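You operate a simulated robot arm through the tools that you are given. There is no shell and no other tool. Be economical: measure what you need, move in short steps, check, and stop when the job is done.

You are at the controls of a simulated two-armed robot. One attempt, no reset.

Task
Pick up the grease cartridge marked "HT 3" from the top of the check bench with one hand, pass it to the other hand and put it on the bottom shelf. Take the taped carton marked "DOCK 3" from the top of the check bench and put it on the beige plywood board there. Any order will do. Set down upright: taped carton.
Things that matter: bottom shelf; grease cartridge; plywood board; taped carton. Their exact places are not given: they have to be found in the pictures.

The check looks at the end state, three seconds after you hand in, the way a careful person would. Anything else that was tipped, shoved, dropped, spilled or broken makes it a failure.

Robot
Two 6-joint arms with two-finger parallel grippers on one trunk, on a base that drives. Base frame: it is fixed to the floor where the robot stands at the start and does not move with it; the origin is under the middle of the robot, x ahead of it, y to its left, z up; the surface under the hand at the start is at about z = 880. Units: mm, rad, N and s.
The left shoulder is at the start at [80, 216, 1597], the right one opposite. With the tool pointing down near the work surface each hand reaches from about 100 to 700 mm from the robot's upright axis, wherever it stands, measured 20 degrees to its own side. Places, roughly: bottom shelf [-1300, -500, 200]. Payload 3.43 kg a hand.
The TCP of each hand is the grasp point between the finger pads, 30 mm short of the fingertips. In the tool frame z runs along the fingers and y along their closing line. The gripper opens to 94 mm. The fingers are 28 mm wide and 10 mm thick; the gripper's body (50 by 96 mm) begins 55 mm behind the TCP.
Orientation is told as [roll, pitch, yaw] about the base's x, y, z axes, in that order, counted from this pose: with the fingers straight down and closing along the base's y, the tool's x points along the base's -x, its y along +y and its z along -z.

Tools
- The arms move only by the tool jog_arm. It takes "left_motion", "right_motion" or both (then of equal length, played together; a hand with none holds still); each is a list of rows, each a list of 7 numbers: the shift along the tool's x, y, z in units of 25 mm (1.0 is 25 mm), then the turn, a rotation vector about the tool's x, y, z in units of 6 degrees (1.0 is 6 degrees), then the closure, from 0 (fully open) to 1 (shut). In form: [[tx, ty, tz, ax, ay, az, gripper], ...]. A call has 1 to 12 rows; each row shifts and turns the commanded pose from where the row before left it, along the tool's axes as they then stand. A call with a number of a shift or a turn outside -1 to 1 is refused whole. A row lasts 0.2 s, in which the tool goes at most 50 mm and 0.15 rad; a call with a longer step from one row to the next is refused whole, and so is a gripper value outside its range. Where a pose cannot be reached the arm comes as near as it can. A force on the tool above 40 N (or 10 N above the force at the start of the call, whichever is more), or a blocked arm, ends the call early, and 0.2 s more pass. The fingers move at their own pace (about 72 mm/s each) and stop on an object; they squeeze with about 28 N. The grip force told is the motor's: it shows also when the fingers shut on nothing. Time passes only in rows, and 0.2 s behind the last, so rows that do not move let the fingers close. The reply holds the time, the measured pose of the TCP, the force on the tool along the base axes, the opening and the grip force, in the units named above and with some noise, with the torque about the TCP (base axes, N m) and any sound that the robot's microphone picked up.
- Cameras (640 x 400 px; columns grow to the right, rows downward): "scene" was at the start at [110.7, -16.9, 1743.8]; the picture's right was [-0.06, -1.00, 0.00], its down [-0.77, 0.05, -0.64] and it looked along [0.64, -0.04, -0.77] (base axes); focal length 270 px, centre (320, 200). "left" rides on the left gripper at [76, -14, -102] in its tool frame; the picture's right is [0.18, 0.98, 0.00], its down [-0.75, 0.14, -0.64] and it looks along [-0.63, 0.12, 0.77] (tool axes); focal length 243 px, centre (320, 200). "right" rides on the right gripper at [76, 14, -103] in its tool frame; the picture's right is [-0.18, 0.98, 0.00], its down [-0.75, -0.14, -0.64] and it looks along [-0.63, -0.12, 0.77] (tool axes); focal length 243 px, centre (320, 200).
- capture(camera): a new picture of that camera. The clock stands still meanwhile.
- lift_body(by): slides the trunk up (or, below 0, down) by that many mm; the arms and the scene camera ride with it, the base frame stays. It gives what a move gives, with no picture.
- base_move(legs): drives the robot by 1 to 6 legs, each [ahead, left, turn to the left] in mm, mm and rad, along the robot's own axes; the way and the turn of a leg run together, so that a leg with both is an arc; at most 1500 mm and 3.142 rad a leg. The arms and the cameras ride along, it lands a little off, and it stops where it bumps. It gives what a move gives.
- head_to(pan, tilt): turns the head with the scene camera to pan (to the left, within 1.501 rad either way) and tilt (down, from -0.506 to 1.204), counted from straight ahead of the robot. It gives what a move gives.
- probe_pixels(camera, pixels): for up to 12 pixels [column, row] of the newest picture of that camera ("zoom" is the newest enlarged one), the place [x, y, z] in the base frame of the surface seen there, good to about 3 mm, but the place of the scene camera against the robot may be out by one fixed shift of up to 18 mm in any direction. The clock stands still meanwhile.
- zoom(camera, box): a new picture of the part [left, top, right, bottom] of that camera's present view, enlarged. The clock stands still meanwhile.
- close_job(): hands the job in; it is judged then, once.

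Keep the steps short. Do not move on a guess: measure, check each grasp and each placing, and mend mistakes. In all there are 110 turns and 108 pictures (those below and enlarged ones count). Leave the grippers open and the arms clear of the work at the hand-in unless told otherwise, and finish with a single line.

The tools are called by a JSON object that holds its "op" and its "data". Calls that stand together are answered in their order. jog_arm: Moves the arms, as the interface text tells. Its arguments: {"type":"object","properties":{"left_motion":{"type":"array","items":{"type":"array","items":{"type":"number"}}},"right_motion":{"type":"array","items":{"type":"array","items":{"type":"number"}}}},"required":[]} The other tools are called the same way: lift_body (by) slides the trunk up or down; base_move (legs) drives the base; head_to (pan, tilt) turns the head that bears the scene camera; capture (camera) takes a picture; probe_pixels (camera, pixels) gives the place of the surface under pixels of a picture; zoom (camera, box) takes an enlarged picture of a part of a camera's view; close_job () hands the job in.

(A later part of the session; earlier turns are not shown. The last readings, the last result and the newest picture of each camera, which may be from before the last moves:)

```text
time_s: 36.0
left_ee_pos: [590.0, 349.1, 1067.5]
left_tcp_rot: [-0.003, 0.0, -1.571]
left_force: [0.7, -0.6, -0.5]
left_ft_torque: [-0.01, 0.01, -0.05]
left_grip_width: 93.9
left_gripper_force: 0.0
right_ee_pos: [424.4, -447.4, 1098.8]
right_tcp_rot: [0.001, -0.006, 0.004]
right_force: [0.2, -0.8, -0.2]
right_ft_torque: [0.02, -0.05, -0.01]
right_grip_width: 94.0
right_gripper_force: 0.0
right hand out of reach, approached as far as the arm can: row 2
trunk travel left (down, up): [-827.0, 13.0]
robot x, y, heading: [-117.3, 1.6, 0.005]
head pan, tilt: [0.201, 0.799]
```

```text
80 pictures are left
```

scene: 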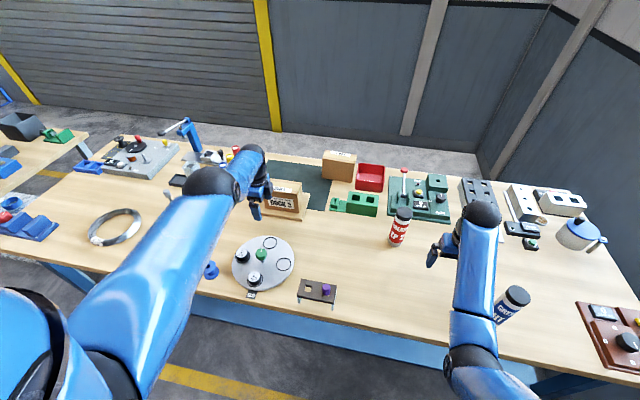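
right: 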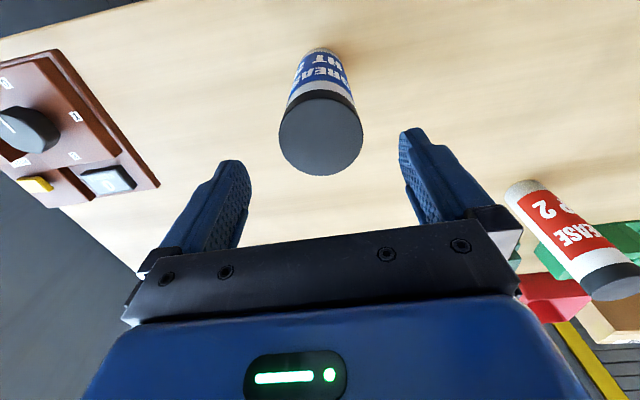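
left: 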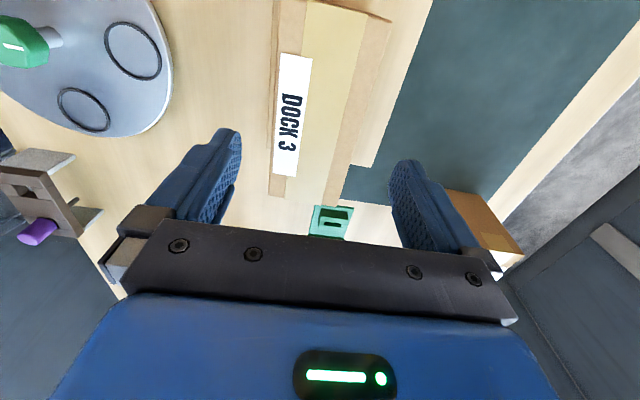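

The cap is centred between the fingers. I descend 75 mm to z≈1023.

{"op": "jog_arm", "data": {"right_motion": [[0, 0, 0.8, 0, 0, 0, 0], [0, 0, 0.8, 0, 0, 0, 0], [0, 0, 0.8, 0, 0, 0, 0], [0, 0, 0.8, 0, 0, 0, 0], [0, 0, 0, 0, 0, 0, 0]]}}

{"op": "capture", "data": {"camera": "right"}}

```text
time_s: 37.2
left_ee_pos: [591.2, 348.4, 1067.7]
left_tcp_rot: [-0.003, -0.002, -1.57]
left_force: [0.3, 0.1, 0.1]
left_ft_torque: [0.03, -0.01, 0.01]
left_grip_width: 93.9
left_gripper_force: 0.0
right_ee_pos: [425.8, -448.4, 1018.2]
right_tcp_rot: [0.001, -0.006, 0.002]
right_force: [0.6, -0.3, -0.1]
right_ft_torque: [0.01, -0.02, 0.02]
right_grip_width: 94.1
right_gripper_force: 0.1
trunk travel left (down, up): [-827.0, 13.0]
robot x, y, heading: [-122.5, -1.7, 0.004]
head pan, tilt: [0.201, 0.799]
```

```text
79 pictures are left
```

right: 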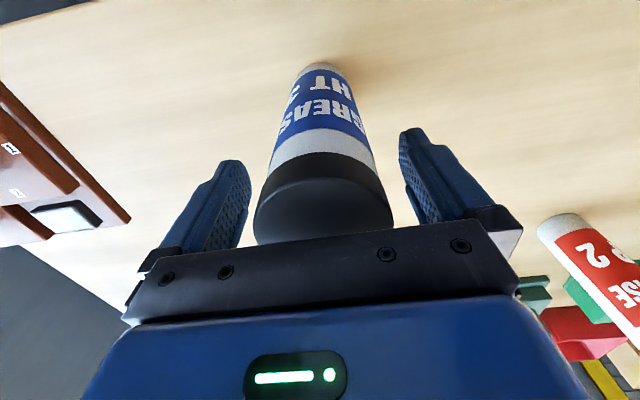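

The TCP is about 7 mm too far in x. I shift it in and close.

{"op": "jog_arm", "data": {"right_motion": [[0.28, 0.1, 0, 0, 0, 0, 0], [0, 0, 0, 0, 0, 0, 0], [0, 0, 0, 0, 0, 0, 0.5], [0, 0, 0, 0, 0, 0, 1], [0, 0, 0, 0, 0, 0, 1], [0, 0, 0, 0, 0, 0, 1], [0, 0, 0, 0, 0, 0, 1]]}}

{"op": "capture", "data": {"camera": "right"}}

```text
time_s: 38.9
left_ee_pos: [590.4, 347.5, 1066.8]
left_tcp_rot: [-0.003, 0.0, -1.569]
left_force: [0.7, -1.0, 0.3]
left_ft_torque: [-0.01, -0.03, 0.0]
left_grip_width: 93.8
left_gripper_force: 0.1
right_ee_pos: [418.4, -444.5, 1019.0]
right_tcp_rot: [0.001, -0.004, 0.001]
right_force: [1.3, -1.2, -0.4]
right_ft_torque: [-0.06, -0.04, 0.04]
right_grip_width: 54.2
right_gripper_force: 27.9
trunk travel left (down, up): [-827.0, 13.0]
robot x, y, heading: [-116.2, 1.0, 0.005]
head pan, tilt: [0.201, 0.799]
```

```text
78 pictures are left
```

right: 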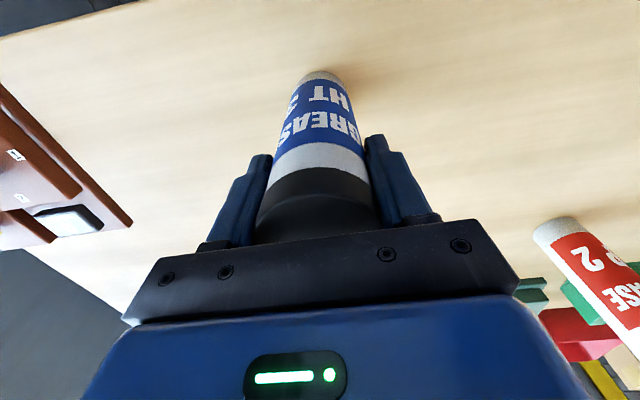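

It grips at 54 mm. I lift it 60 mm.

{"op": "jog_arm", "data": {"right_motion": [[0, 0, -0.4, 0, 0, 0, 1], [0, 0, -1, 0, 0, 0, 1], [0, 0, -1, 0, 0, 0, 1], [0, 0, 0, 0, 0, 0, 1]]}}

{"op": "capture", "data": {"camera": "scene"}}

```text
time_s: 39.9
left_ee_pos: [590.3, 346.9, 1067.1]
left_tcp_rot: [-0.004, 0.0, -1.571]
left_force: [0.1, 0.5, 0.3]
left_ft_torque: [0.01, 0.02, -0.03]
left_grip_width: 94.1
left_gripper_force: 0.1
right_ee_pos: [419.1, -445.8, 1079.2]
right_tcp_rot: [0.0, -0.003, 0.001]
right_force: [-0.1, 0.3, -5.0]
right_ft_torque: [-0.01, 0.01, 0.05]
right_grip_width: 53.6
right_gripper_force: 28.1
trunk travel left (down, up): [-827.0, 13.0]
robot x, y, heading: [-117.1, -1.6, 0.002]
head pan, tilt: [0.201, 0.799]
```

```text
77 pictures are left
```

scene: 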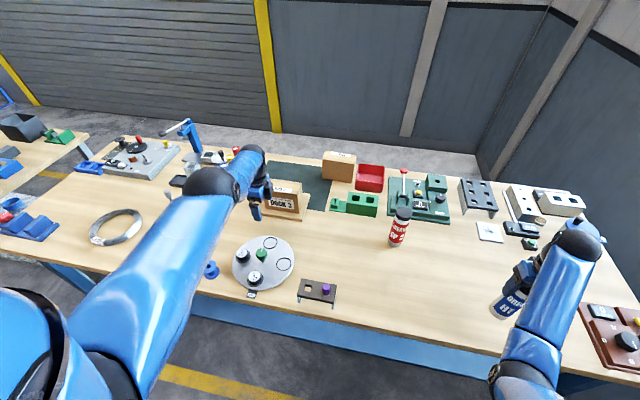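

The lift worked, with about 5 N on the hand. I drive straight back 400 mm, away from the bench, and look around for the shelf with the head turned right.

{"op": "base_move", "data": {"legs": [[-400, 0, 0]]}}

{"op": "head_to", "data": {"pan": -1.5, "tilt": 0.6}}

{"op": "capture", "data": {"camera": "scene"}}

```text
time_s: 42.3
left_ee_pos: [195.2, 346.2, 1065.0]
left_tcp_rot: [-0.004, -0.001, -1.569]
left_force: [0.1, 0.9, 0.1]
left_ft_torque: [0.02, 0.03, 0.0]
left_grip_width: 94.1
left_gripper_force: 0.0
right_ee_pos: [23.4, -446.8, 1077.0]
right_tcp_rot: [0.0, -0.001, 0.001]
right_force: [0.5, 0.6, -4.0]
right_ft_torque: [-0.01, -0.02, 0.01]
right_grip_width: 53.7
right_gripper_force: 28.1
trunk travel left (down, up): [-827.0, 13.0]
robot x, y, heading: [-515.8, -6.0, 0.006]
head pan, tilt: [0.201, 0.799]
```

```text
time_s: 44.1
left_ee_pos: [192.4, 347.0, 1066.0]
left_tcp_rot: [-0.004, 0.0, -1.57]
left_force: [-0.1, 0.1, 0.3]
left_ft_torque: [0.01, -0.01, -0.02]
left_grip_width: 94.0
left_gripper_force: 0.0
right_ee_pos: [20.9, -446.7, 1080.1]
right_tcp_rot: [-0.001, -0.004, 0.0]
right_force: [0.6, 0.3, -5.2]
right_ft_torque: [0.0, 0.01, -0.01]
right_grip_width: 54.0
right_gripper_force: 27.4
trunk travel left (down, up): [-827.0, 13.0]
robot x, y, heading: [-518.7, -0.8, 0.004]
head pan, tilt: [-1.499, 0.6]
```

```text
76 pictures are left
```

scene: 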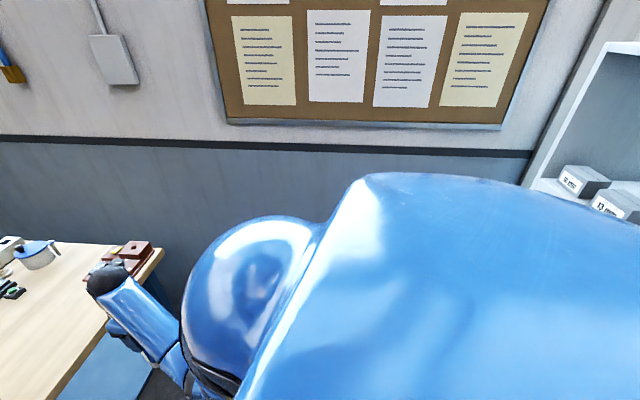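

A rack with labelled boxes stands at the right-rear, at the right edge of the picture. I'll probe the wall, rack post and table for space.

{"op": "probe_pixels", "data": {"camera": "scene", "pixels": [[300, 160], [540, 185], [600, 60], [585, 180], [620, 200], [550, 130], [160, 250], [450, 160]]}}

```text
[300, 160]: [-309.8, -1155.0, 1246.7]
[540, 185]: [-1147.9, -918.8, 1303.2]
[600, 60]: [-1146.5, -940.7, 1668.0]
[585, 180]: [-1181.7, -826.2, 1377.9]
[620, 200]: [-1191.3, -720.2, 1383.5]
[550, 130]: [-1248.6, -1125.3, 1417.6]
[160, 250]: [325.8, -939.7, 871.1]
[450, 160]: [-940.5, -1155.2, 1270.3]
```

The wall is at y≈-1155 and the rack's front is at x≈-1147, facing +x. I'll do the handover here over the clear floor. First I turn the left hand back to yaw 0 while pulling it in a bit.

{"op": "jog_arm", "data": {"left_motion": [[0, 0, 0, 0, 0, -1, 0], [0, 0, 0, 0, 0, -1, 0], [0, 0, 0, 0, 0, -1, 0], [0, 0, 0, 0, 0, -1, 0], [0, 0, 0, 0, 0, -1, 0], [0, 0, 0, 0, 0, -1, 0], [0, 0, 0, 0, 0, -1, 0], [0, 0, 0, 0, 0, -1, 0], [0, 0, 0, 0, 0, -1, 0], [0, 0, 0, 0, 0, -1, 0], [0, 0, 0, 0, 0, -1, 0], [0, 0, 0, 0, 0, -1, 0]]}}

```text
time_s: 46.7
left_ee_pos: [193.4, 347.3, 1067.9]
left_tcp_rot: [-0.003, 0.003, -0.308]
left_force: [0.2, -0.4, -0.4]
left_ft_torque: [-0.01, -0.02, -0.01]
left_grip_width: 93.6
left_gripper_force: 0.1
right_ee_pos: [21.2, -445.3, 1078.8]
right_tcp_rot: [0.0, -0.003, 0.002]
right_force: [-0.6, 0.3, -5.0]
right_ft_torque: [0.07, -0.02, 0.02]
right_grip_width: 53.9
right_gripper_force: 28.2
trunk travel left (down, up): [-827.0, 13.0]
robot x, y, heading: [-515.1, -2.6, 0.002]
head pan, tilt: [-1.499, 0.6]
```

Next I finish the yaw and start tilting the left fingers up toward forward.

{"op": "jog_arm", "data": {"left_motion": [[0, 0, 0, 0, 0, -1, 0], [0, 0, 0, 0, 0, -1, 0], [0, 0, 0, 0, 0, -0.94, 0], [0, 0, 0, 0, -1, 0, 0], [0, 0, 0, 0, -1, 0, 0], [0, 0, 0, 0, -1, 0, 0], [0, 0, 0, 0, -1, 0, 0], [0, 0, 0, 0, -1, 0, 0], [0, 0, 0, 0, -1, 0, 0], [0, 0, 0, 0, -1, 0, 0], [0, 0, 0, 0, -1, 0, 0]]}}

{"op": "head_to", "data": {"pan": 0.0, "tilt": 0.9}}

{"op": "capture", "data": {"camera": "scene"}}

```text
time_s: 49.1
left_ee_pos: [291.7, 370.8, 1026.3]
left_tcp_rot: [-0.002, -0.836, -0.002]
left_force: [0.6, 0.6, -0.7]
left_ft_torque: [0.01, 0.03, -0.01]
left_grip_width: 94.2
left_gripper_force: 0.1
left hand out of reach, approached as far as the arm can: row 4, 5, 6, 7, 8, 9, 10, 11
right_ee_pos: [21.4, -446.5, 1079.0]
right_tcp_rot: [0.0, -0.004, 0.002]
right_force: [-0.8, 1.2, -4.0]
right_ft_torque: [0.01, -0.01, -0.02]
right_grip_width: 53.5
right_gripper_force: 27.5
trunk travel left (down, up): [-827.0, 13.0]
robot x, y, heading: [-517.2, -0.6, 0.006]
head pan, tilt: [-1.499, 0.6]
```

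```text
time_s: 50.7
left_ee_pos: [289.6, 370.1, 1025.8]
left_tcp_rot: [-0.001, -0.833, -0.005]
left_force: [-0.8, 0.0, 0.3]
left_ft_torque: [0.01, -0.02, 0.02]
left_grip_width: 93.7
left_gripper_force: 0.1
right_ee_pos: [20.4, -445.3, 1079.7]
right_tcp_rot: [0.0, -0.003, 0.002]
right_force: [0.4, -0.2, -4.5]
right_ft_torque: [-0.01, -0.01, 0.0]
right_grip_width: 53.7
right_gripper_force: 28.1
trunk travel left (down, up): [-827.0, 13.0]
robot x, y, heading: [-515.1, 0.7, 0.003]
head pan, tilt: [0.0, 0.901]
```

```text
75 pictures are left
```

scene: 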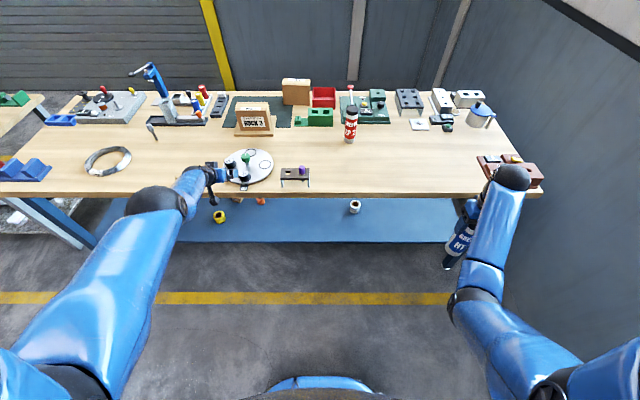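

The left arm is in an awkward elbow posture. I'll probe points along it to understand the configuration.

{"op": "probe_pixels", "data": {"camera": "scene", "pixels": [[150, 195], [125, 240], [60, 330], [190, 180], [212, 180], [510, 178], [470, 295], [490, 240], [530, 360], [460, 240]]}}

{"op": "capture", "data": {"camera": "left"}}

```text
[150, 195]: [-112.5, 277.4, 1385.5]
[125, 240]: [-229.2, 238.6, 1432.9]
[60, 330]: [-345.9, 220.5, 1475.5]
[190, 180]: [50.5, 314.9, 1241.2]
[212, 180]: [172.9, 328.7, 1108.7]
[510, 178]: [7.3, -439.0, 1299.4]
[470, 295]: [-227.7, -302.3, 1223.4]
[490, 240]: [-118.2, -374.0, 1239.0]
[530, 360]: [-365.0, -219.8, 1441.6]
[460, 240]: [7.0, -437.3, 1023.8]
```

```text
74 pictures are left
```

left: 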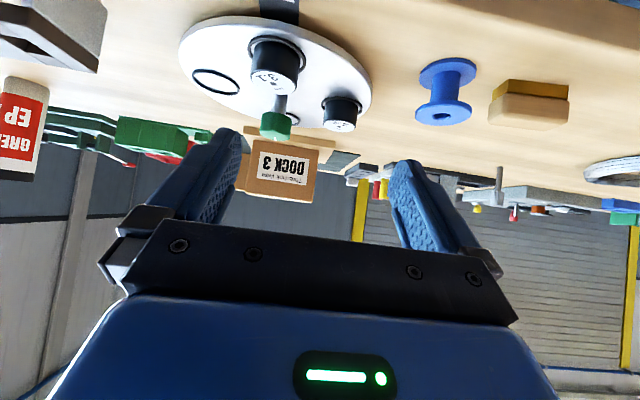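

The left arm is fully straight and so stuck in a singular pose. Tilting the fingers further up should drop the elbow and let it bend. First I back up another 100 mm for safe clearance from the bench, then tilt.

{"op": "base_move", "data": {"legs": [[-100, 0, 0]]}}

{"op": "jog_arm", "data": {"left_motion": [[0, 0, 0, 0, -1, 0, 0], [0, 0, 0, 0, -1, 0, 0], [0, 0, 0, 0, -1, 0, 0], [0, 0, 0, 0, -1, 0, 0], [0, 0, 0, 0, -1, 0, 0], [0, 0, 0, 0, -1, 0, 0], [0, 0, 0, 0, 0, 0, 0]]}}

```text
time_s: 51.8
left_ee_pos: [198.8, 370.6, 1018.3]
left_tcp_rot: [0.002, -0.825, -0.004]
left_force: [0.7, 0.3, -1.2]
left_ft_torque: [-0.02, 0.05, 0.02]
left_grip_width: 93.8
left_gripper_force: 0.1
right_ee_pos: [-68.8, -445.9, 1074.0]
right_tcp_rot: [0.0, 0.002, 0.003]
right_force: [1.2, 0.1, -5.0]
right_ft_torque: [0.0, 0.08, 0.01]
right_grip_width: 53.8
right_gripper_force: 27.5
trunk travel left (down, up): [-827.0, 13.0]
robot x, y, heading: [-613.9, -3.6, -0.003]
head pan, tilt: [0.0, 0.901]
```

```text
time_s: 53.4
left_ee_pos: [168.4, 389.5, 1042.4]
left_tcp_rot: [0.002, -1.464, -0.005]
left_force: [-0.7, 0.3, 0.1]
left_ft_torque: [0.01, -0.02, 0.01]
left_grip_width: 94.3
left_gripper_force: 0.0
left hand out of reach, approached as far as the arm can: row 2, 4, 5, 6
right_ee_pos: [-77.7, -446.0, 1079.1]
right_tcp_rot: [-0.001, -0.006, 0.003]
right_force: [0.2, 0.0, -4.8]
right_ft_torque: [0.0, -0.01, -0.01]
right_grip_width: 53.7
right_gripper_force: 28.2
trunk travel left (down, up): [-827.0, 13.0]
robot x, y, heading: [-614.5, -0.7, 0.004]
head pan, tilt: [0.0, 0.901]
```

The tilt works. Now I pull the hand back along its own z.

{"op": "jog_arm", "data": {"left_motion": [[0, 0, -1, 0, 0, 0, 0], [0, 0, -1, 0, 0, 0, 0], [0, 0, -1, 0, 0, 0, 0], [0, 0, -1, 0, 0, 0, 0], [0, 0, 0, 0, 0, 0, 0]]}}

{"op": "capture", "data": {"camera": "scene"}}

```text
time_s: 54.6
left_ee_pos: [69.1, 390.6, 1052.8]
left_tcp_rot: [-0.002, -1.463, -0.001]
left_force: [0.5, 0.1, -0.8]
left_ft_torque: [-0.01, -0.01, -0.01]
left_grip_width: 94.3
left_gripper_force: 0.1
right_ee_pos: [-77.8, -445.9, 1079.3]
right_tcp_rot: [0.002, -0.004, 0.003]
right_force: [-0.3, 0.5, -4.7]
right_ft_torque: [0.03, 0.03, 0.06]
right_grip_width: 53.8
right_gripper_force: 28.4
trunk travel left (down, up): [-827.0, 13.0]
robot x, y, heading: [-617.8, -2.8, 0.007]
head pan, tilt: [0.0, 0.901]
```

```text
73 pictures are left
```

scene: 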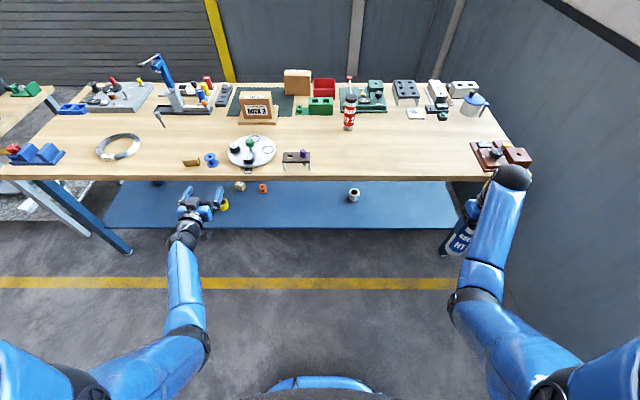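

The left arm has a normal elbow again. I'll set up the handover: the right hand carries the cartridge to the middle at about (-28, -20, 1050), while the left tilts to 30° below horizontal.

{"op": "jog_arm", "data": {"right_motion": [[-1, 0, 0.6, 0, 0, 0, 1], [-1, 0, 0.6, 0, 0, 0, 1], [0, 1, 0, 0, 0, 0, 1], [0, 1, 0, 0, 0, 0, 1], [0, 1, 0, 0, 0, 0, 1], [0, 1, 0, 0, 0, 0, 1], [0, 1, 0, 0, 0, 0, 1], [0, 1, 0, 0, 0, 0, 1], [0, 1, 0, 0, 0, 0, 1], [0, 1, 0, 0, 0, 0, 1], [0, 1, 0, 0, 0, 0, 1], [0, 1, 0, 0, 0, 0, 1]], "left_motion": [[0, 0, 0, 0, 1, 0, 0], [0, 0, 0, 0, 1, 0, 0], [0, 0, 0, 0, 1, 0, 0], [0, 0, 0, 0, 1, 0, 0], [0, 0, -1, 0, 0, 0, 0], [0, 0, -1, 0, 0, 0, 0], [0, 0, -1, 0, 0, 0, 0], [0, 0, -1, 0, 0, 0, 0], [0, 0, 0, 0, 0, 0, 0], [0, 0, 0, 0, 0, 0, 0], [0, 0, 0, 0, 0, 0, 0], [0, 0, 0, 0, 0, 0, 0]]}}

{"op": "capture", "data": {"camera": "scene"}}

```text
time_s: 57.2
left_ee_pos: [-16.9, 391.7, 1103.8]
left_tcp_rot: [-0.002, -1.043, -0.002]
left_force: [-0.2, 0.3, -0.1]
left_ft_torque: [0.03, -0.01, 0.02]
left_grip_width: 94.1
left_gripper_force: 0.1
right_ee_pos: [-29.6, -195.8, 1050.5]
right_tcp_rot: [-0.001, -0.003, 0.003]
right_force: [0.9, -0.3, -3.6]
right_ft_torque: [-0.02, 0.04, 0.01]
right_grip_width: 53.9
right_gripper_force: 28.2
trunk travel left (down, up): [-827.0, 13.0]
robot x, y, heading: [-616.2, -2.7, 0.001]
head pan, tilt: [0.0, 0.901]
```

```text
72 pictures are left
```

scene: 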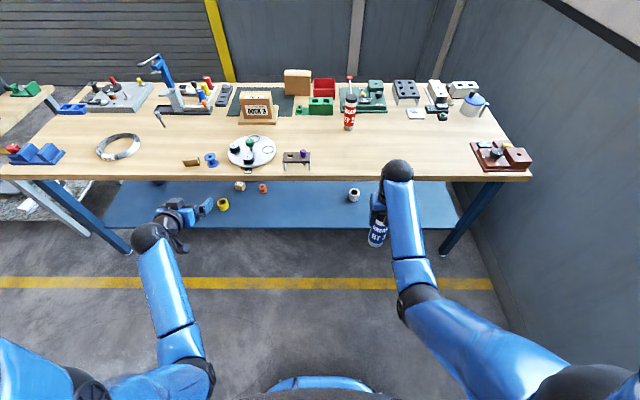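

Both hands are good. I finish the right carry to y≈-20 and yaw the left hand 30° toward the cartridge, moving about halfway in.

{"op": "jog_arm", "data": {"right_motion": [[0, 1, 0, 0, 0, 0, 1], [0, 1, 0, 0, 0, 0, 1], [0, 1, 0, 0, 0, 0, 1], [0, 1, 0, 0, 0, 0, 1], [0, 1, 0, 0, 0, 0, 1], [0, 1, 0, 0, 0, 0, 1], [0, 1, 0, 0, 0, 0, 1], [0, 0, 0, 0, 0, 0, 1], [0, 0, 0, 0, 0, 0, 1], [0, 0, 0, 0, 0, 0, 1], [0, 0, 0, 0, 0, 0, 1], [0, 0, 0, 0, 0, 0, 1]], "left_motion": [[0, 0, 0, 0.866, 0, 0.5, 0], [0, 0, 0, 0.866, 0, 0.5, 0], [0, 0, 0, 0.866, 0, 0.5, 0], [0, 0, 0, 0.866, 0, 0.5, 0], [0, 0, 0, 0.866, 0, 0.5, 0], [0.05, -0.97, 0.28, 0, 0, 0, 0], [0.05, -0.97, 0.28, 0, 0, 0, 0], [0.05, -0.97, 0.28, 0, 0, 0, 0], [0.05, -0.97, 0.28, 0, 0, 0, 0], [0.05, -0.97, 0.28, 0, 0, 0, 0], [0.05, -0.97, 0.28, 0, 0, 0, 0], [0.05, -0.97, 0.28, 0, 0, 0, 0]]}}

{"op": "capture", "data": {"camera": "scene"}}

{"op": "capture", "data": {"camera": "left"}}

```text
time_s: 59.8
left_ee_pos: [-69.1, 225.2, 1071.4]
left_tcp_rot: [-0.002, -1.046, -0.525]
left_force: [-0.5, 0.0, 0.3]
left_ft_torque: [0.01, 0.0, 0.02]
left_grip_width: 94.3
left_gripper_force: 0.0
right_ee_pos: [-29.0, -21.5, 1049.6]
right_tcp_rot: [0.0, -0.006, 0.003]
right_force: [0.8, -0.4, -4.2]
right_ft_torque: [-0.02, 0.04, 0.0]
right_grip_width: 53.9
right_gripper_force: 27.8
trunk travel left (down, up): [-827.0, 13.0]
robot x, y, heading: [-616.0, -1.3, 0.007]
head pan, tilt: [0.0, 0.901]
```

```text
71 pictures are left
```

scene: 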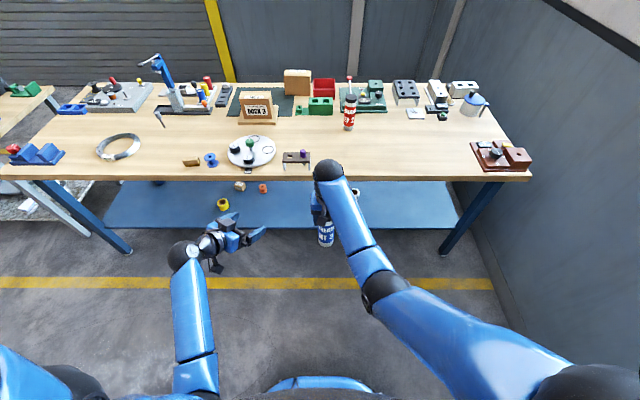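

```text
70 pictures are left
```

left: 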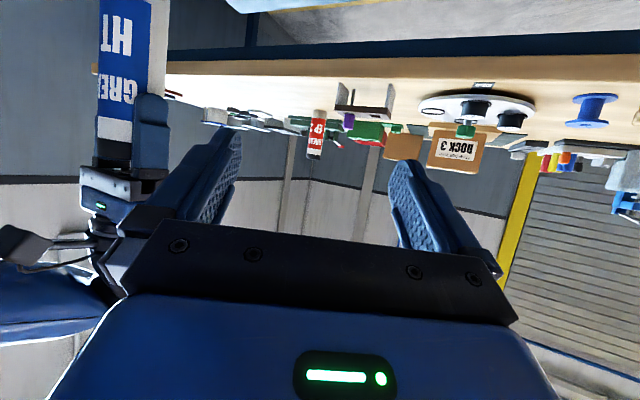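

On track. I continue to the pre-grasp point about 130 mm from the cartridge.

{"op": "jog_arm", "data": {"left_motion": [[0.045, -0.96, 0.28, 0, 0, 0, 0], [0.045, -0.96, 0.28, 0, 0, 0, 0], [0.045, -0.96, 0.28, 0, 0, 0, 0], [0.045, -0.96, 0.28, 0, 0, 0, 0], [0.045, -0.96, 0.28, 0, 0, 0, 0], [0.045, -0.96, 0.28, 0, 0, 0, 0], [0.045, -0.96, 0.28, 0, 0, 0, 0], [0.045, -0.96, 0.28, 0, 0, 0, 0], [0, 0, 0, 0, 0, 0, 0]]}}

{"op": "capture", "data": {"camera": "left"}}

{"op": "capture", "data": {"camera": "scene"}}

```text
time_s: 61.8
left_ee_pos: [-127.5, 36.3, 1036.4]
left_tcp_rot: [-0.005, -1.046, -0.524]
left_force: [0.0, -0.2, -0.7]
left_ft_torque: [0.02, -0.01, -0.02]
left_grip_width: 94.1
left_gripper_force: 0.1
right_ee_pos: [-28.0, -20.1, 1048.5]
right_tcp_rot: [0.001, -0.006, 0.004]
right_force: [-0.2, 0.2, -4.3]
right_ft_torque: [-0.01, 0.04, -0.03]
right_grip_width: 53.8
right_gripper_force: 27.9
trunk travel left (down, up): [-827.0, 13.0]
robot x, y, heading: [-615.5, -2.1, 0.002]
head pan, tilt: [0.0, 0.901]
```

```text
69 pictures are left
```

left: 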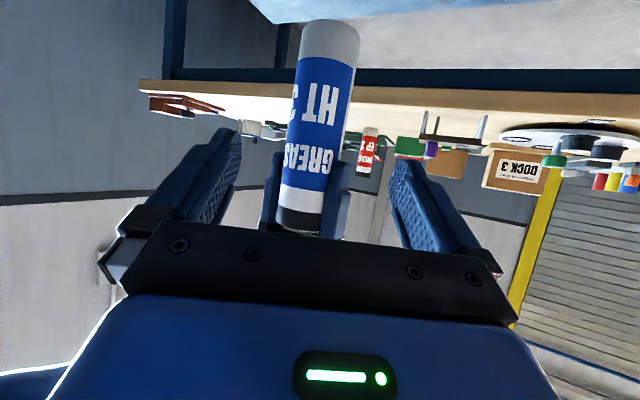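

```text
68 pictures are left
```

scene: 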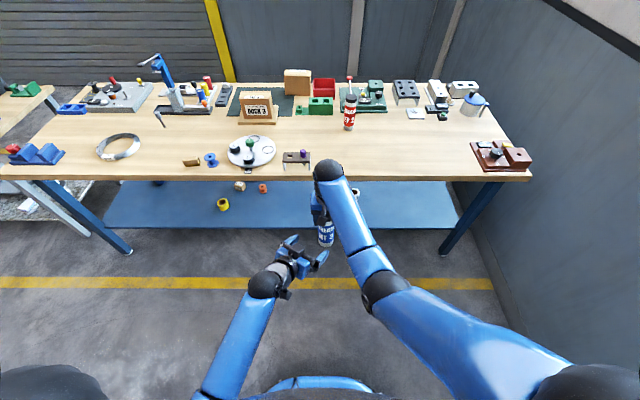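

The cartridge is centred between the left fingers. I advance 100 mm along the fingers and check.

{"op": "jog_arm", "data": {"left_motion": [[0, 0, 1, 0, 0, 0, 0], [0, 0, 1, 0, 0, 0, 0], [0, 0, 1, 0, 0, 0, 0], [0, 0, 1, 0, 0, 0, 0], [0, 0, 0, 0, 0, 0, 0]]}}

{"op": "capture", "data": {"camera": "left"}}

{"op": "zoom", "data": {"camera": "scene", "box": [240, 150, 420, 320]}}

```text
time_s: 63.0
left_ee_pos: [-52.7, -7.4, 986.2]
left_tcp_rot: [-0.004, -1.045, -0.524]
left_force: [0.7, -0.2, -0.8]
left_ft_torque: [0.01, -0.02, -0.01]
left_grip_width: 93.9
left_gripper_force: 0.1
right_ee_pos: [-28.1, -20.3, 1050.1]
right_tcp_rot: [0.001, -0.004, 0.003]
right_force: [0.7, -0.3, -3.8]
right_ft_torque: [-0.01, 0.0, -0.02]
right_grip_width: 54.0
right_gripper_force: 28.0
trunk travel left (down, up): [-827.0, 13.0]
robot x, y, heading: [-614.0, -3.2, 0.002]
head pan, tilt: [0.0, 0.901]
```

```text
67 pictures are left
```

left: 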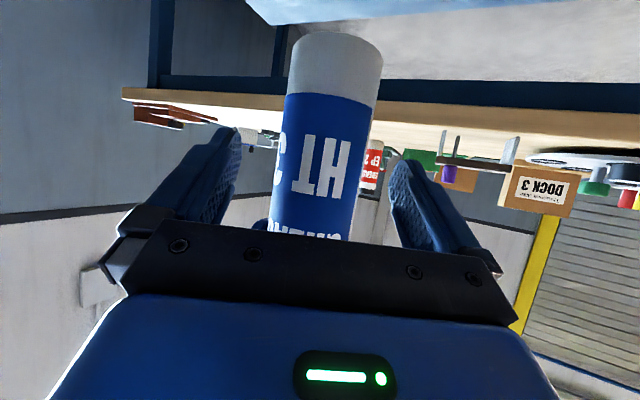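

```text
2.35 times, centred on (330, 235) of scene
```

zoom: 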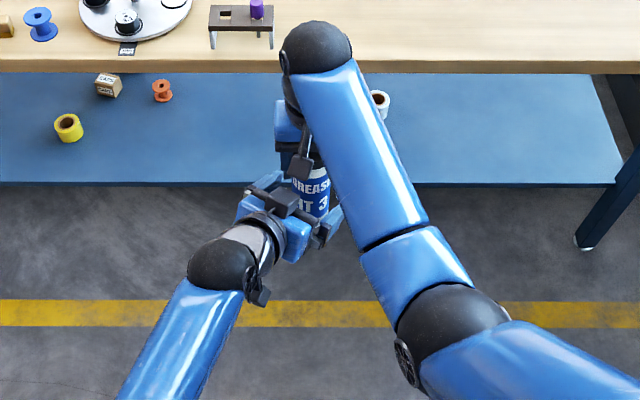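

The hands are clear of each other. I advance the last 30 mm and close the left gripper, with the right still holding.

{"op": "jog_arm", "data": {"left_motion": [[0, 0, 0.64, 0, 0, 0, 0], [0, 0, 0.6, 0, 0, 0, 0], [0, 0, 0, 0, 0, 0, 0], [0, 0, 0, 0, 0, 0, 0.5], [0, 0, 0, 0, 0, 0, 1], [0, 0, 0, 0, 0, 0, 1], [0, 0, 0, 0, 0, 0, 1], [0, 0, 0, 0, 0, 0, 1]]}}

{"op": "capture", "data": {"camera": "left"}}

```text
time_s: 64.8
left_ee_pos: [-30.3, -19.9, 970.9]
left_tcp_rot: [-0.004, -1.042, -0.524]
left_force: [7.6, 3.5, -0.7]
left_ft_torque: [0.12, 0.11, 0.18]
left_grip_width: 58.0
left_gripper_force: 27.9
right_ee_pos: [-28.0, -20.5, 1048.9]
right_tcp_rot: [0.001, -0.003, 0.003]
right_force: [-7.9, -4.0, 0.1]
right_ft_torque: [-0.41, 0.49, -0.15]
right_grip_width: 53.5
right_gripper_force: 28.2
trunk travel left (down, up): [-827.0, 13.0]
robot x, y, heading: [-617.7, -3.5, 0.004]
head pan, tilt: [0.0, 0.901]
```

```text
65 pictures are left
```

left: 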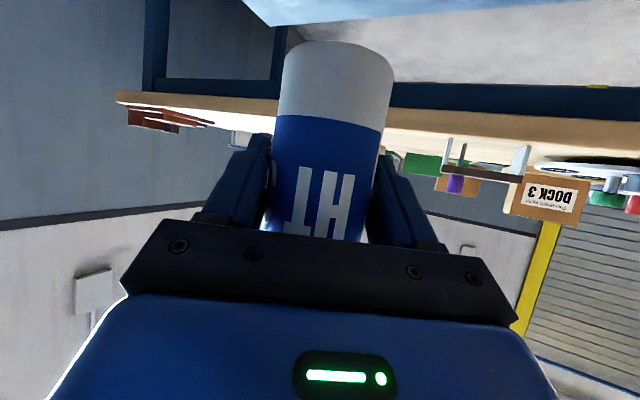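

Both hands hold it. Now I open the right gripper and wait.

{"op": "jog_arm", "data": {"right_motion": [[0, 0, 0, 0, 0, 0, 0.6], [0, 0, 0, 0, 0, 0, 0.3], [0, 0, 0, 0, 0, 0, 0], [0, 0, 0, 0, 0, 0, 0], [0, 0, 0, 0, 0, 0, 0]], "left_motion": [[0, 0, 0, 0, 0, 0, 1], [0, 0, 0, 0, 0, 0, 1], [0, 0, 0, 0, 0, 0, 1], [0, 0, 0, 0, 0, 0, 1], [0, 0, 0, 0, 0, 0, 1]]}}

{"op": "capture", "data": {"camera": "right"}}

{"op": "capture", "data": {"camera": "left"}}

```text
time_s: 66.0
left_ee_pos: [-30.0, -18.3, 970.6]
left_tcp_rot: [-0.004, -1.043, -0.522]
left_force: [-4.6, 4.8, -5.4]
left_ft_torque: [-0.49, -0.25, 0.2]
left_grip_width: 57.9
left_gripper_force: 27.9
right_ee_pos: [-26.5, -19.6, 1050.5]
right_tcp_rot: [-0.001, -0.007, 0.0]
right_force: [4.3, -3.3, 5.8]
right_ft_torque: [0.17, -0.07, -0.15]
right_grip_width: 91.4
right_gripper_force: 0.0
trunk travel left (down, up): [-827.0, 13.0]
robot x, y, heading: [-613.9, 1.6, 0.005]
head pan, tilt: [0.0, 0.901]
```

```text
64 pictures are left
```

right: 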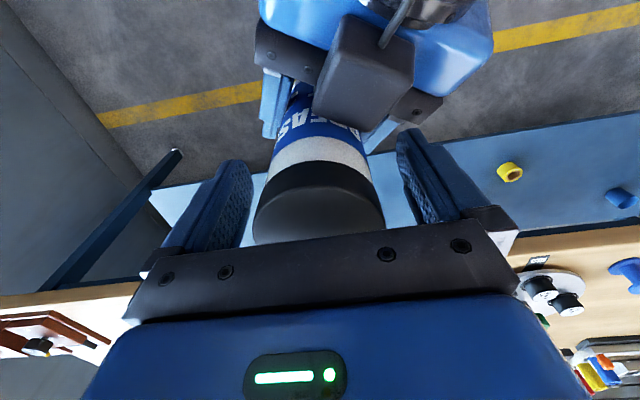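

```text
63 pictures are left
```

left: 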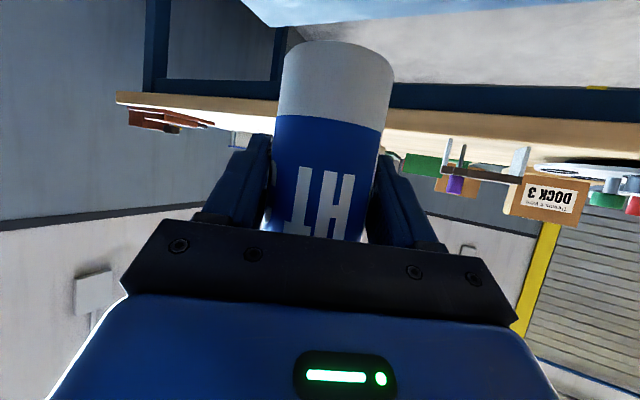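

The right is open at 91 mm and the left holds alone, but a few N of contact remain between the hands. Moving the left straight down separates them, so I go in small rows.

{"op": "jog_arm", "data": {"left_motion": [[0.26, 0, 0.15, 0, 0, 0, 1], [0.43, 0, 0.25, 0, 0, 0, 1], [0.866, 0, 0.5, 0, 0, 0, 1], [0, 0, 0, 0, 0, 0, 1]]}}

{"op": "capture", "data": {"camera": "right"}}

```text
time_s: 67.0
left_ee_pos: [-28.8, -21.3, 925.6]
left_tcp_rot: [-0.004, -1.046, -0.523]
left_force: [0.0, -0.1, 0.2]
left_ft_torque: [0.01, 0.0, 0.01]
left_grip_width: 57.9
left_gripper_force: 28.0
right_ee_pos: [-28.2, -20.4, 1049.0]
right_tcp_rot: [0.001, -0.002, 0.003]
right_force: [0.2, 0.2, 0.0]
right_ft_torque: [0.01, 0.0, 0.0]
right_grip_width: 94.0
right_gripper_force: 0.1
trunk travel left (down, up): [-827.0, 13.0]
robot x, y, heading: [-616.5, -2.5, 0.004]
head pan, tilt: [0.0, 0.901]
```

```text
62 pictures are left
```

right: 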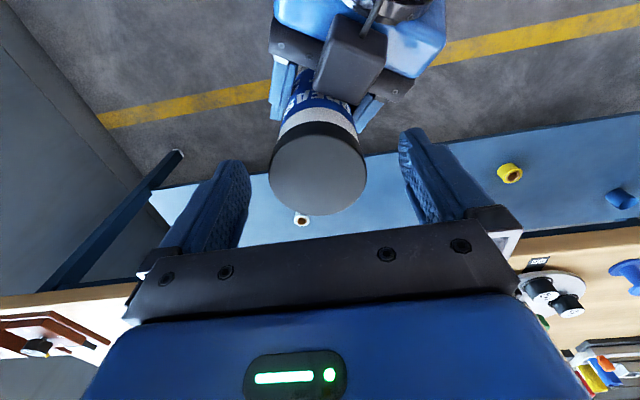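

The contact is gone and the cap dropped with the left hand. But the left force reads about 0 rather than -5 N, so I check with the left camera.

{"op": "capture", "data": {"camera": "left"}}

{"op": "zoom", "data": {"camera": "scene", "box": [240, 150, 420, 320]}}

```text
61 pictures are left
```

left: 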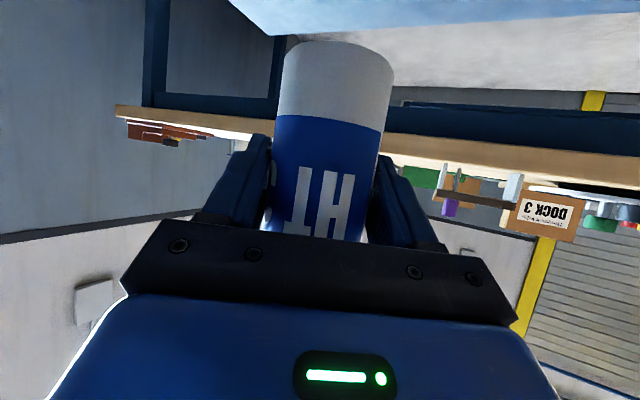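

```text
2.35 times, centred on (330, 235) of scene
```

zoom: 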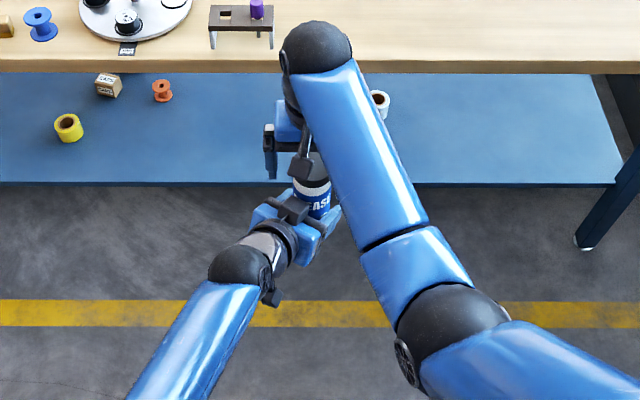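

The cartridge is firmly in the left hand. I go down 65 mm more to clear the right fingers, then move the right hand away to the right.

{"op": "jog_arm", "data": {"left_motion": [[0.866, 0, 0.5, 0, 0, 0, 1], [0.866, 0, 0.5, 0, 0, 0, 1], [0.52, 0, 0.3, 0, 0, 0, 1], [0, 0, 0, 0, 0, 0, 1], [0, 0, 0, 0, 0, 0, 1], [0, 0, 0, 0, 0, 0, 1], [0, 0, 0, 0, 0, 0, 1], [0, 0, 0, 0, 0, 0, 1], [0, 0, 0, 0, 0, 0, 1], [0, 0, 0, 0, 0, 0, 1], [0, 0, 0, 0, 0, 0, 1], [0, 0, 0, 0, 0, 0, 1]], "right_motion": [[0, 0, 0, 0, 0, 0, 0], [0, 0, 0, 0, 0, 0, 0], [0, 0, 0, 0, 0, 0, 0], [0, 0, 0, 0, 0, 0, 0], [0, -1, 0, 0, 0, 0, 0], [0, -1, 0, 0, 0, 0, 0], [0, -1, 0, 0, 0, 0, 0], [0, -1, 0, 0, 0, 0, 0], [0, -1, 0, 0, 0, 0, 0], [0, -1, 0, 0, 0, 0, 0], [0, -1, 0, 0, 0, 0, 0], [0, -1, 0, 0, 0, 0, 0]]}}

{"op": "capture", "data": {"camera": "scene"}}

```text
time_s: 69.6
left_ee_pos: [-29.9, -20.5, 861.0]
left_tcp_rot: [-0.004, -1.043, -0.525]
left_force: [0.6, -0.2, -0.5]
left_ft_torque: [0.04, 0.02, -0.02]
left_grip_width: 57.7
left_gripper_force: 28.5
right_ee_pos: [-28.4, -220.9, 1049.3]
right_tcp_rot: [0.001, -0.006, 0.003]
right_force: [0.2, 0.2, -0.4]
right_ft_torque: [-0.01, 0.02, -0.02]
right_grip_width: 94.0
right_gripper_force: 0.1
trunk travel left (down, up): [-827.0, 13.0]
robot x, y, heading: [-613.1, 0.3, 0.004]
head pan, tilt: [0.0, 0.901]
```

```text
59 pictures are left
```

scene: 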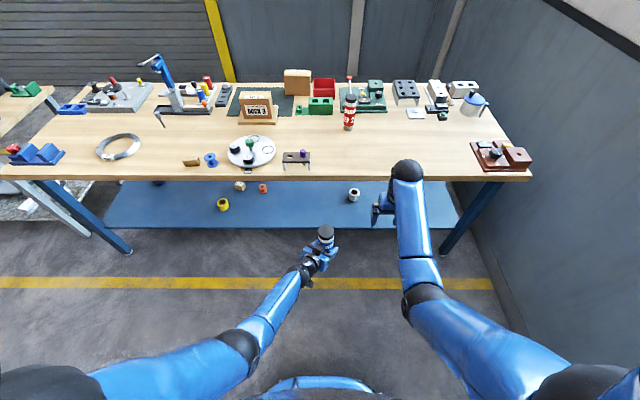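

Handover done. I pull both hands in closer for turning.

{"op": "jog_arm", "data": {"left_motion": [[0.433, -0.5, -0.75, 0, 0, 0, 1], [0.433, -0.5, -0.75, 0, 0, 0, 1], [0.433, -0.5, -0.75, 0, 0, 0, 1], [0.433, -0.5, -0.75, 0, 0, 0, 1], [0.433, -0.5, -0.75, 0, 0, 0, 1], [0.433, -0.5, -0.75, 0, 0, 0, 1], [0, 0, 0, 0, 0, 0, 1], [0, 0, 0, 0, 0, 0, 1], [0, 0, 0, 0, 0, 0, 1], [0, 0, 0, 0, 0, 0, 1]], "right_motion": [[0, 0, 1, 0, 0, 0, 0], [0, 0, 1, 0, 0, 0, 0], [0, 0, 1, 0, 0, 0, 0], [0, 0, 1, 0, 0, 0, 0], [1, -0.5, 0, 0, 0, 0, 0], [1, -0.5, 0, 0, 0, 0, 0], [1, -0.5, 0, 0, 0, 0, 0], [1, -0.5, 0, 0, 0, 0, 0], [1, 0, 0, 0, 0, 0, 0], [1, 0, 0, 0, 0, 0, 0]]}}

```text
time_s: 71.8
left_ee_pos: [-181.8, -19.2, 862.1]
left_tcp_rot: [-0.004, -1.046, -0.526]
left_force: [-0.4, 0.3, -1.1]
left_ft_torque: [0.0, 0.01, 0.01]
left_grip_width: 57.9
left_gripper_force: 28.2
right_ee_pos: [-178.7, -270.2, 950.7]
right_tcp_rot: [0.0, -0.007, 0.002]
right_force: [-0.8, 0.1, -1.2]
right_ft_torque: [-0.01, -0.04, 0.04]
right_grip_width: 93.8
right_gripper_force: 0.1
trunk travel left (down, up): [-827.0, 13.0]
robot x, y, heading: [-610.1, 0.5, 0.002]
head pan, tilt: [0.0, 0.901]
```

Both hands are within about 520 mm of the axis. I move forward 150 mm for room and turn right a quarter turn, then look.

{"op": "base_move", "data": {"legs": [[150, 0, 0], [0, 0, -1.57]]}}

{"op": "head_to", "data": {"pan": -1.2, "tilt": 0.7}}

{"op": "capture", "data": {"camera": "scene"}}

```text
time_s: 77.0
left_ee_pos: [-490.9, -435.4, 861.2]
left_tcp_rot: [-0.002, -1.045, -2.108]
left_force: [0.2, 0.5, -0.7]
left_ft_torque: [-0.03, -0.04, 0.01]
left_grip_width: 57.7
left_gripper_force: 28.2
right_ee_pos: [-742.0, -434.8, 949.3]
right_tcp_rot: [0.0, -0.005, -1.584]
right_force: [0.3, 0.3, 0.1]
right_ft_torque: [0.02, -0.02, -0.01]
right_grip_width: 94.2
right_gripper_force: 0.1
trunk travel left (down, up): [-827.0, 13.0]
robot x, y, heading: [-464.7, -0.2, -1.58]
head pan, tilt: [0.0, 0.901]
```

```text
time_s: 78.4
left_ee_pos: [-491.9, -435.8, 861.8]
left_tcp_rot: [-0.004, -1.044, -2.11]
left_force: [0.3, -0.4, -0.2]
left_ft_torque: [0.02, -0.04, 0.02]
left_grip_width: 57.7
left_gripper_force: 28.1
right_ee_pos: [-743.6, -435.0, 949.6]
right_tcp_rot: [0.001, -0.007, -1.582]
right_force: [0.6, 0.5, 0.3]
right_ft_torque: [0.01, 0.0, -0.02]
right_grip_width: 94.0
right_gripper_force: 0.0
trunk travel left (down, up): [-827.0, 13.0]
robot x, y, heading: [-468.3, -0.3, -1.583]
head pan, tilt: [-1.201, 0.7]
```

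```text
58 pictures are left
```

scene: 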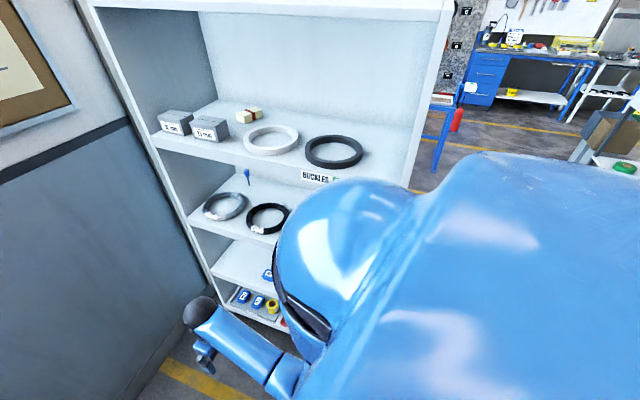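

The rack has several shelves, and the bottom one holds a tray with blue and yellow items. I turn another quarter so I face it and slide left.

{"op": "base_move", "data": {"legs": [[0, 0, -1.55], [0, 350, 0]]}}

{"op": "head_to", "data": {"pan": 0.1, "tilt": 0.9}}

{"op": "capture", "data": {"camera": "scene"}}

```text
time_s: 84.5
left_ee_pos: [-898.0, -336.0, 862.1]
left_tcp_rot: [0.0, -1.043, 2.624]
left_force: [0.6, 0.4, -0.4]
left_ft_torque: [0.0, -0.01, 0.05]
left_grip_width: 57.6
left_gripper_force: 27.9
right_ee_pos: [-903.5, -85.2, 948.9]
right_tcp_rot: [0.002, -0.005, -3.128]
right_force: [-0.6, -0.1, 0.6]
right_ft_torque: [-0.01, 0.0, -0.01]
right_grip_width: 93.7
right_gripper_force: 0.0
trunk travel left (down, up): [-827.0, 13.0]
robot x, y, heading: [-460.0, -358.2, -3.131]
head pan, tilt: [-1.201, 0.7]
```

```text
time_s: 86.0
left_ee_pos: [-896.7, -339.5, 861.9]
left_tcp_rot: [-0.003, -1.044, 2.629]
left_force: [1.0, 0.1, 0.8]
left_ft_torque: [-0.04, -0.02, 0.02]
left_grip_width: 57.7
left_gripper_force: 28.3
right_ee_pos: [-903.5, -87.4, 949.8]
right_tcp_rot: [-0.001, -0.005, -3.127]
right_force: [0.9, 0.2, 0.2]
right_ft_torque: [-0.03, 0.01, -0.03]
right_grip_width: 94.2
right_gripper_force: 0.1
trunk travel left (down, up): [-827.0, 13.0]
robot x, y, heading: [-462.4, -353.4, -3.128]
head pan, tilt: [0.099, 0.901]
```

```text
57 pictures are left
```

scene: 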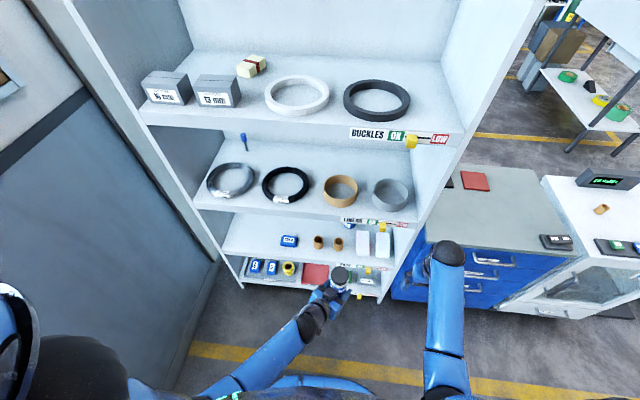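

I see four levels, with the bottom shelf at rows 255–295. I zoom in there and probe it and the cabinet.

{"op": "zoom", "data": {"camera": "scene", "box": [220, 220, 420, 310]}}

{"op": "probe_pixels", "data": {"camera": "scene", "pixels": [[445, 210], [430, 225], [243, 284], [300, 280], [370, 292], [265, 265], [285, 225], [230, 255], [384, 300], [395, 262], [315, 272], [480, 280]]}}

```text
3.20 times, centred on (320, 265) of scene
```

zoom: 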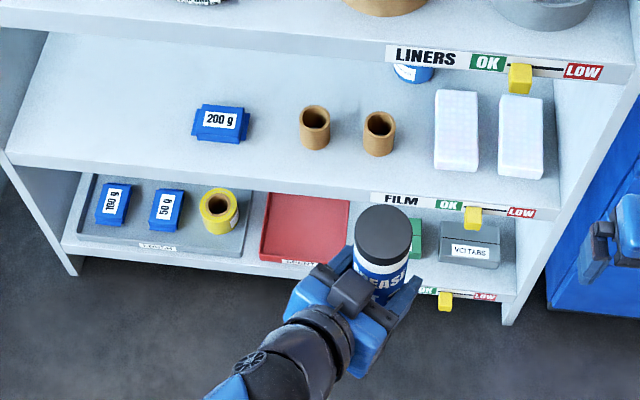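

```text
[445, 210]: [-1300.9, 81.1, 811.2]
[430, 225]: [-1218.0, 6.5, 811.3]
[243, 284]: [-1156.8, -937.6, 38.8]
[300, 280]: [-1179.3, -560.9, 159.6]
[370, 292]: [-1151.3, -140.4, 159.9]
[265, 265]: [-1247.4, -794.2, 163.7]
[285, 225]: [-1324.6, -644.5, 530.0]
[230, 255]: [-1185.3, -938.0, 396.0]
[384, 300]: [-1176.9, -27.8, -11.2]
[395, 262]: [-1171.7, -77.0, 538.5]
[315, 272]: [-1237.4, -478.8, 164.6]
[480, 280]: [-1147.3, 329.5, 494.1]
```

The bottom shelf is at z≈170 with the shelf above at ≈540, so there is plenty of clearance. The hands are well in front of the rack at x≈-900. I lower the trunk 560 mm and look in.

{"op": "lift_body", "data": {"by": -560}}

{"op": "capture", "data": {"camera": "scene"}}

```text
refused: -560 is not a number from -400 to 400
```

```text
55 pictures are left
```

scene: 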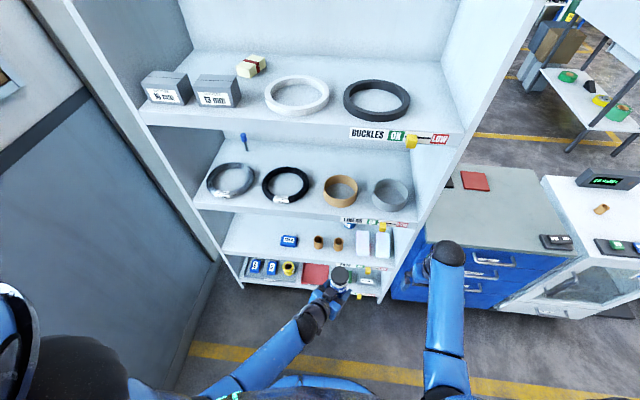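

A single slide is limited to 400 mm, so I do it in two.

{"op": "lift_body", "data": {"by": -280}}

{"op": "lift_body", "data": {"by": -280}}

{"op": "head_to", "data": {"pan": 0.1, "tilt": 0.7}}

{"op": "capture", "data": {"camera": "scene"}}

```text
time_s: 88.8
left_ee_pos: [-897.7, -339.0, 581.4]
left_tcp_rot: [-0.005, -1.047, 2.63]
left_force: [0.1, 0.2, 0.2]
left_ft_torque: [-0.02, 0.0, 0.02]
left_grip_width: 57.6
left_gripper_force: 27.6
right_ee_pos: [-902.7, -87.4, 667.6]
right_tcp_rot: [0.001, -0.007, -3.129]
right_force: [0.2, -0.3, 0.4]
right_ft_torque: [0.04, 0.01, 0.03]
right_grip_width: 94.2
right_gripper_force: 0.1
trunk travel left (down, up): [-547.0, 293.0]
robot x, y, heading: [-463.6, -353.2, -3.128]
head pan, tilt: [0.099, 0.901]
```

```text
time_s: 91.8
left_ee_pos: [-897.6, -338.9, 303.6]
left_tcp_rot: [-0.002, -1.047, 2.63]
left_force: [8.4, -3.3, 18.3]
left_ft_torque: [-1.66, -3.44, 0.01]
left_grip_width: 57.5
left_gripper_force: 28.3
right_ee_pos: [-903.6, -87.8, 390.0]
right_tcp_rot: [-0.001, -0.006, -3.13]
right_force: [-0.9, -0.9, 0.6]
right_ft_torque: [0.02, -0.01, -0.02]
right_grip_width: 94.1
right_gripper_force: 0.0
trunk travel left (down, up): [-268.0, 572.0]
robot x, y, heading: [-466.3, -351.6, -3.126]
head pan, tilt: [0.099, 0.901]
stopped: the force on the tool passed its limit at 41 N (the readings are from after the stop); the commanded pose is now the measured one
```

```text
time_s: 92.5
left_ee_pos: [-899.3, -338.2, 303.9]
left_tcp_rot: [-0.001, -1.046, 2.627]
left_force: [8.8, -5.1, 23.0]
left_ft_torque: [-1.99, -4.05, -0.04]
left_grip_width: 57.4
left_gripper_force: 28.1
right_ee_pos: [-902.2, -88.0, 392.0]
right_tcp_rot: [0.001, -0.008, -3.129]
right_force: [0.4, -0.2, 0.3]
right_ft_torque: [0.0, 0.0, 0.01]
right_grip_width: 94.0
right_gripper_force: 0.0
trunk travel left (down, up): [-268.0, 572.0]
robot x, y, heading: [-461.9, -350.3, -3.128]
head pan, tilt: [0.099, 0.7]
```

```text
54 pictures are left
```

scene: 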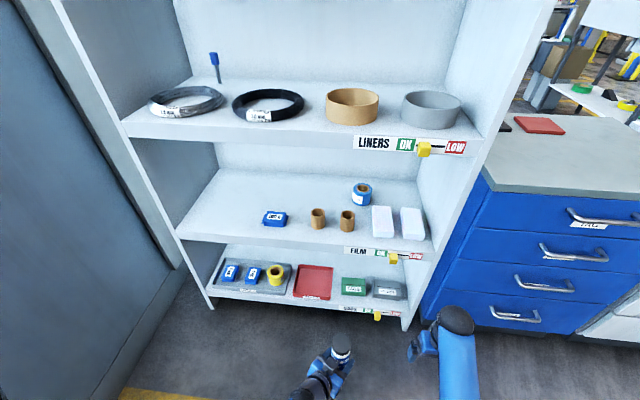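

The left wrist touched something under it, about 170 mm behind the TCP. That is probably the robot's own base, and the move stopped. I raise the trunk again by 60 mm.

{"op": "lift_body", "data": {"by": 60}}

{"op": "head_to", "data": {"pan": 0.1, "tilt": 1.1}}

{"op": "capture", "data": {"camera": "scene"}}

{"op": "capture", "data": {"camera": "left"}}

```text
time_s: 93.5
left_ee_pos: [-897.3, -339.6, 362.4]
left_tcp_rot: [-0.003, -1.045, 2.626]
left_force: [0.4, 0.4, -0.4]
left_ft_torque: [-0.02, 0.01, -0.05]
left_grip_width: 57.4
left_gripper_force: 28.0
right_ee_pos: [-903.6, -88.2, 450.7]
right_tcp_rot: [-0.001, -0.007, -3.129]
right_force: [-0.6, 0.0, 0.1]
right_ft_torque: [-0.03, -0.02, 0.0]
right_grip_width: 94.2
right_gripper_force: 0.0
trunk travel left (down, up): [-328.0, 512.0]
robot x, y, heading: [-461.1, -354.1, -3.126]
head pan, tilt: [0.099, 0.7]
```

```text
time_s: 94.4
left_ee_pos: [-896.9, -339.8, 362.4]
left_tcp_rot: [-0.001, -1.044, 2.626]
left_force: [0.2, 0.2, 0.0]
left_ft_torque: [0.01, -0.01, 0.02]
left_grip_width: 57.4
left_gripper_force: 27.6
right_ee_pos: [-902.9, -87.9, 450.1]
right_tcp_rot: [0.0, -0.005, -3.127]
right_force: [0.3, 0.0, 0.1]
right_ft_torque: [0.03, 0.03, -0.02]
right_grip_width: 94.0
right_gripper_force: 0.0
trunk travel left (down, up): [-328.0, 512.0]
robot x, y, heading: [-467.6, -350.2, -3.124]
head pan, tilt: [0.099, 1.1]
```

```text
53 pictures are left
```

scene: 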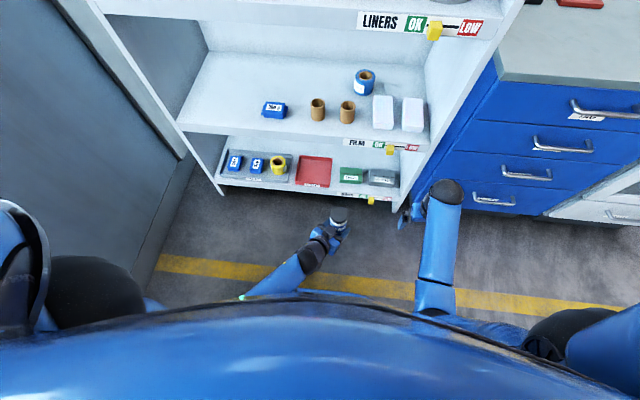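

```text
52 pictures are left
```

left: 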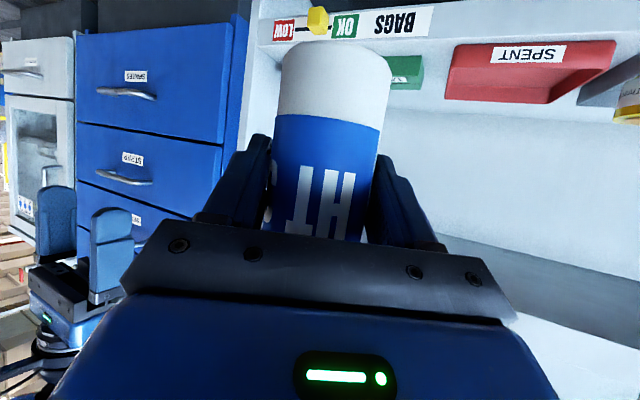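

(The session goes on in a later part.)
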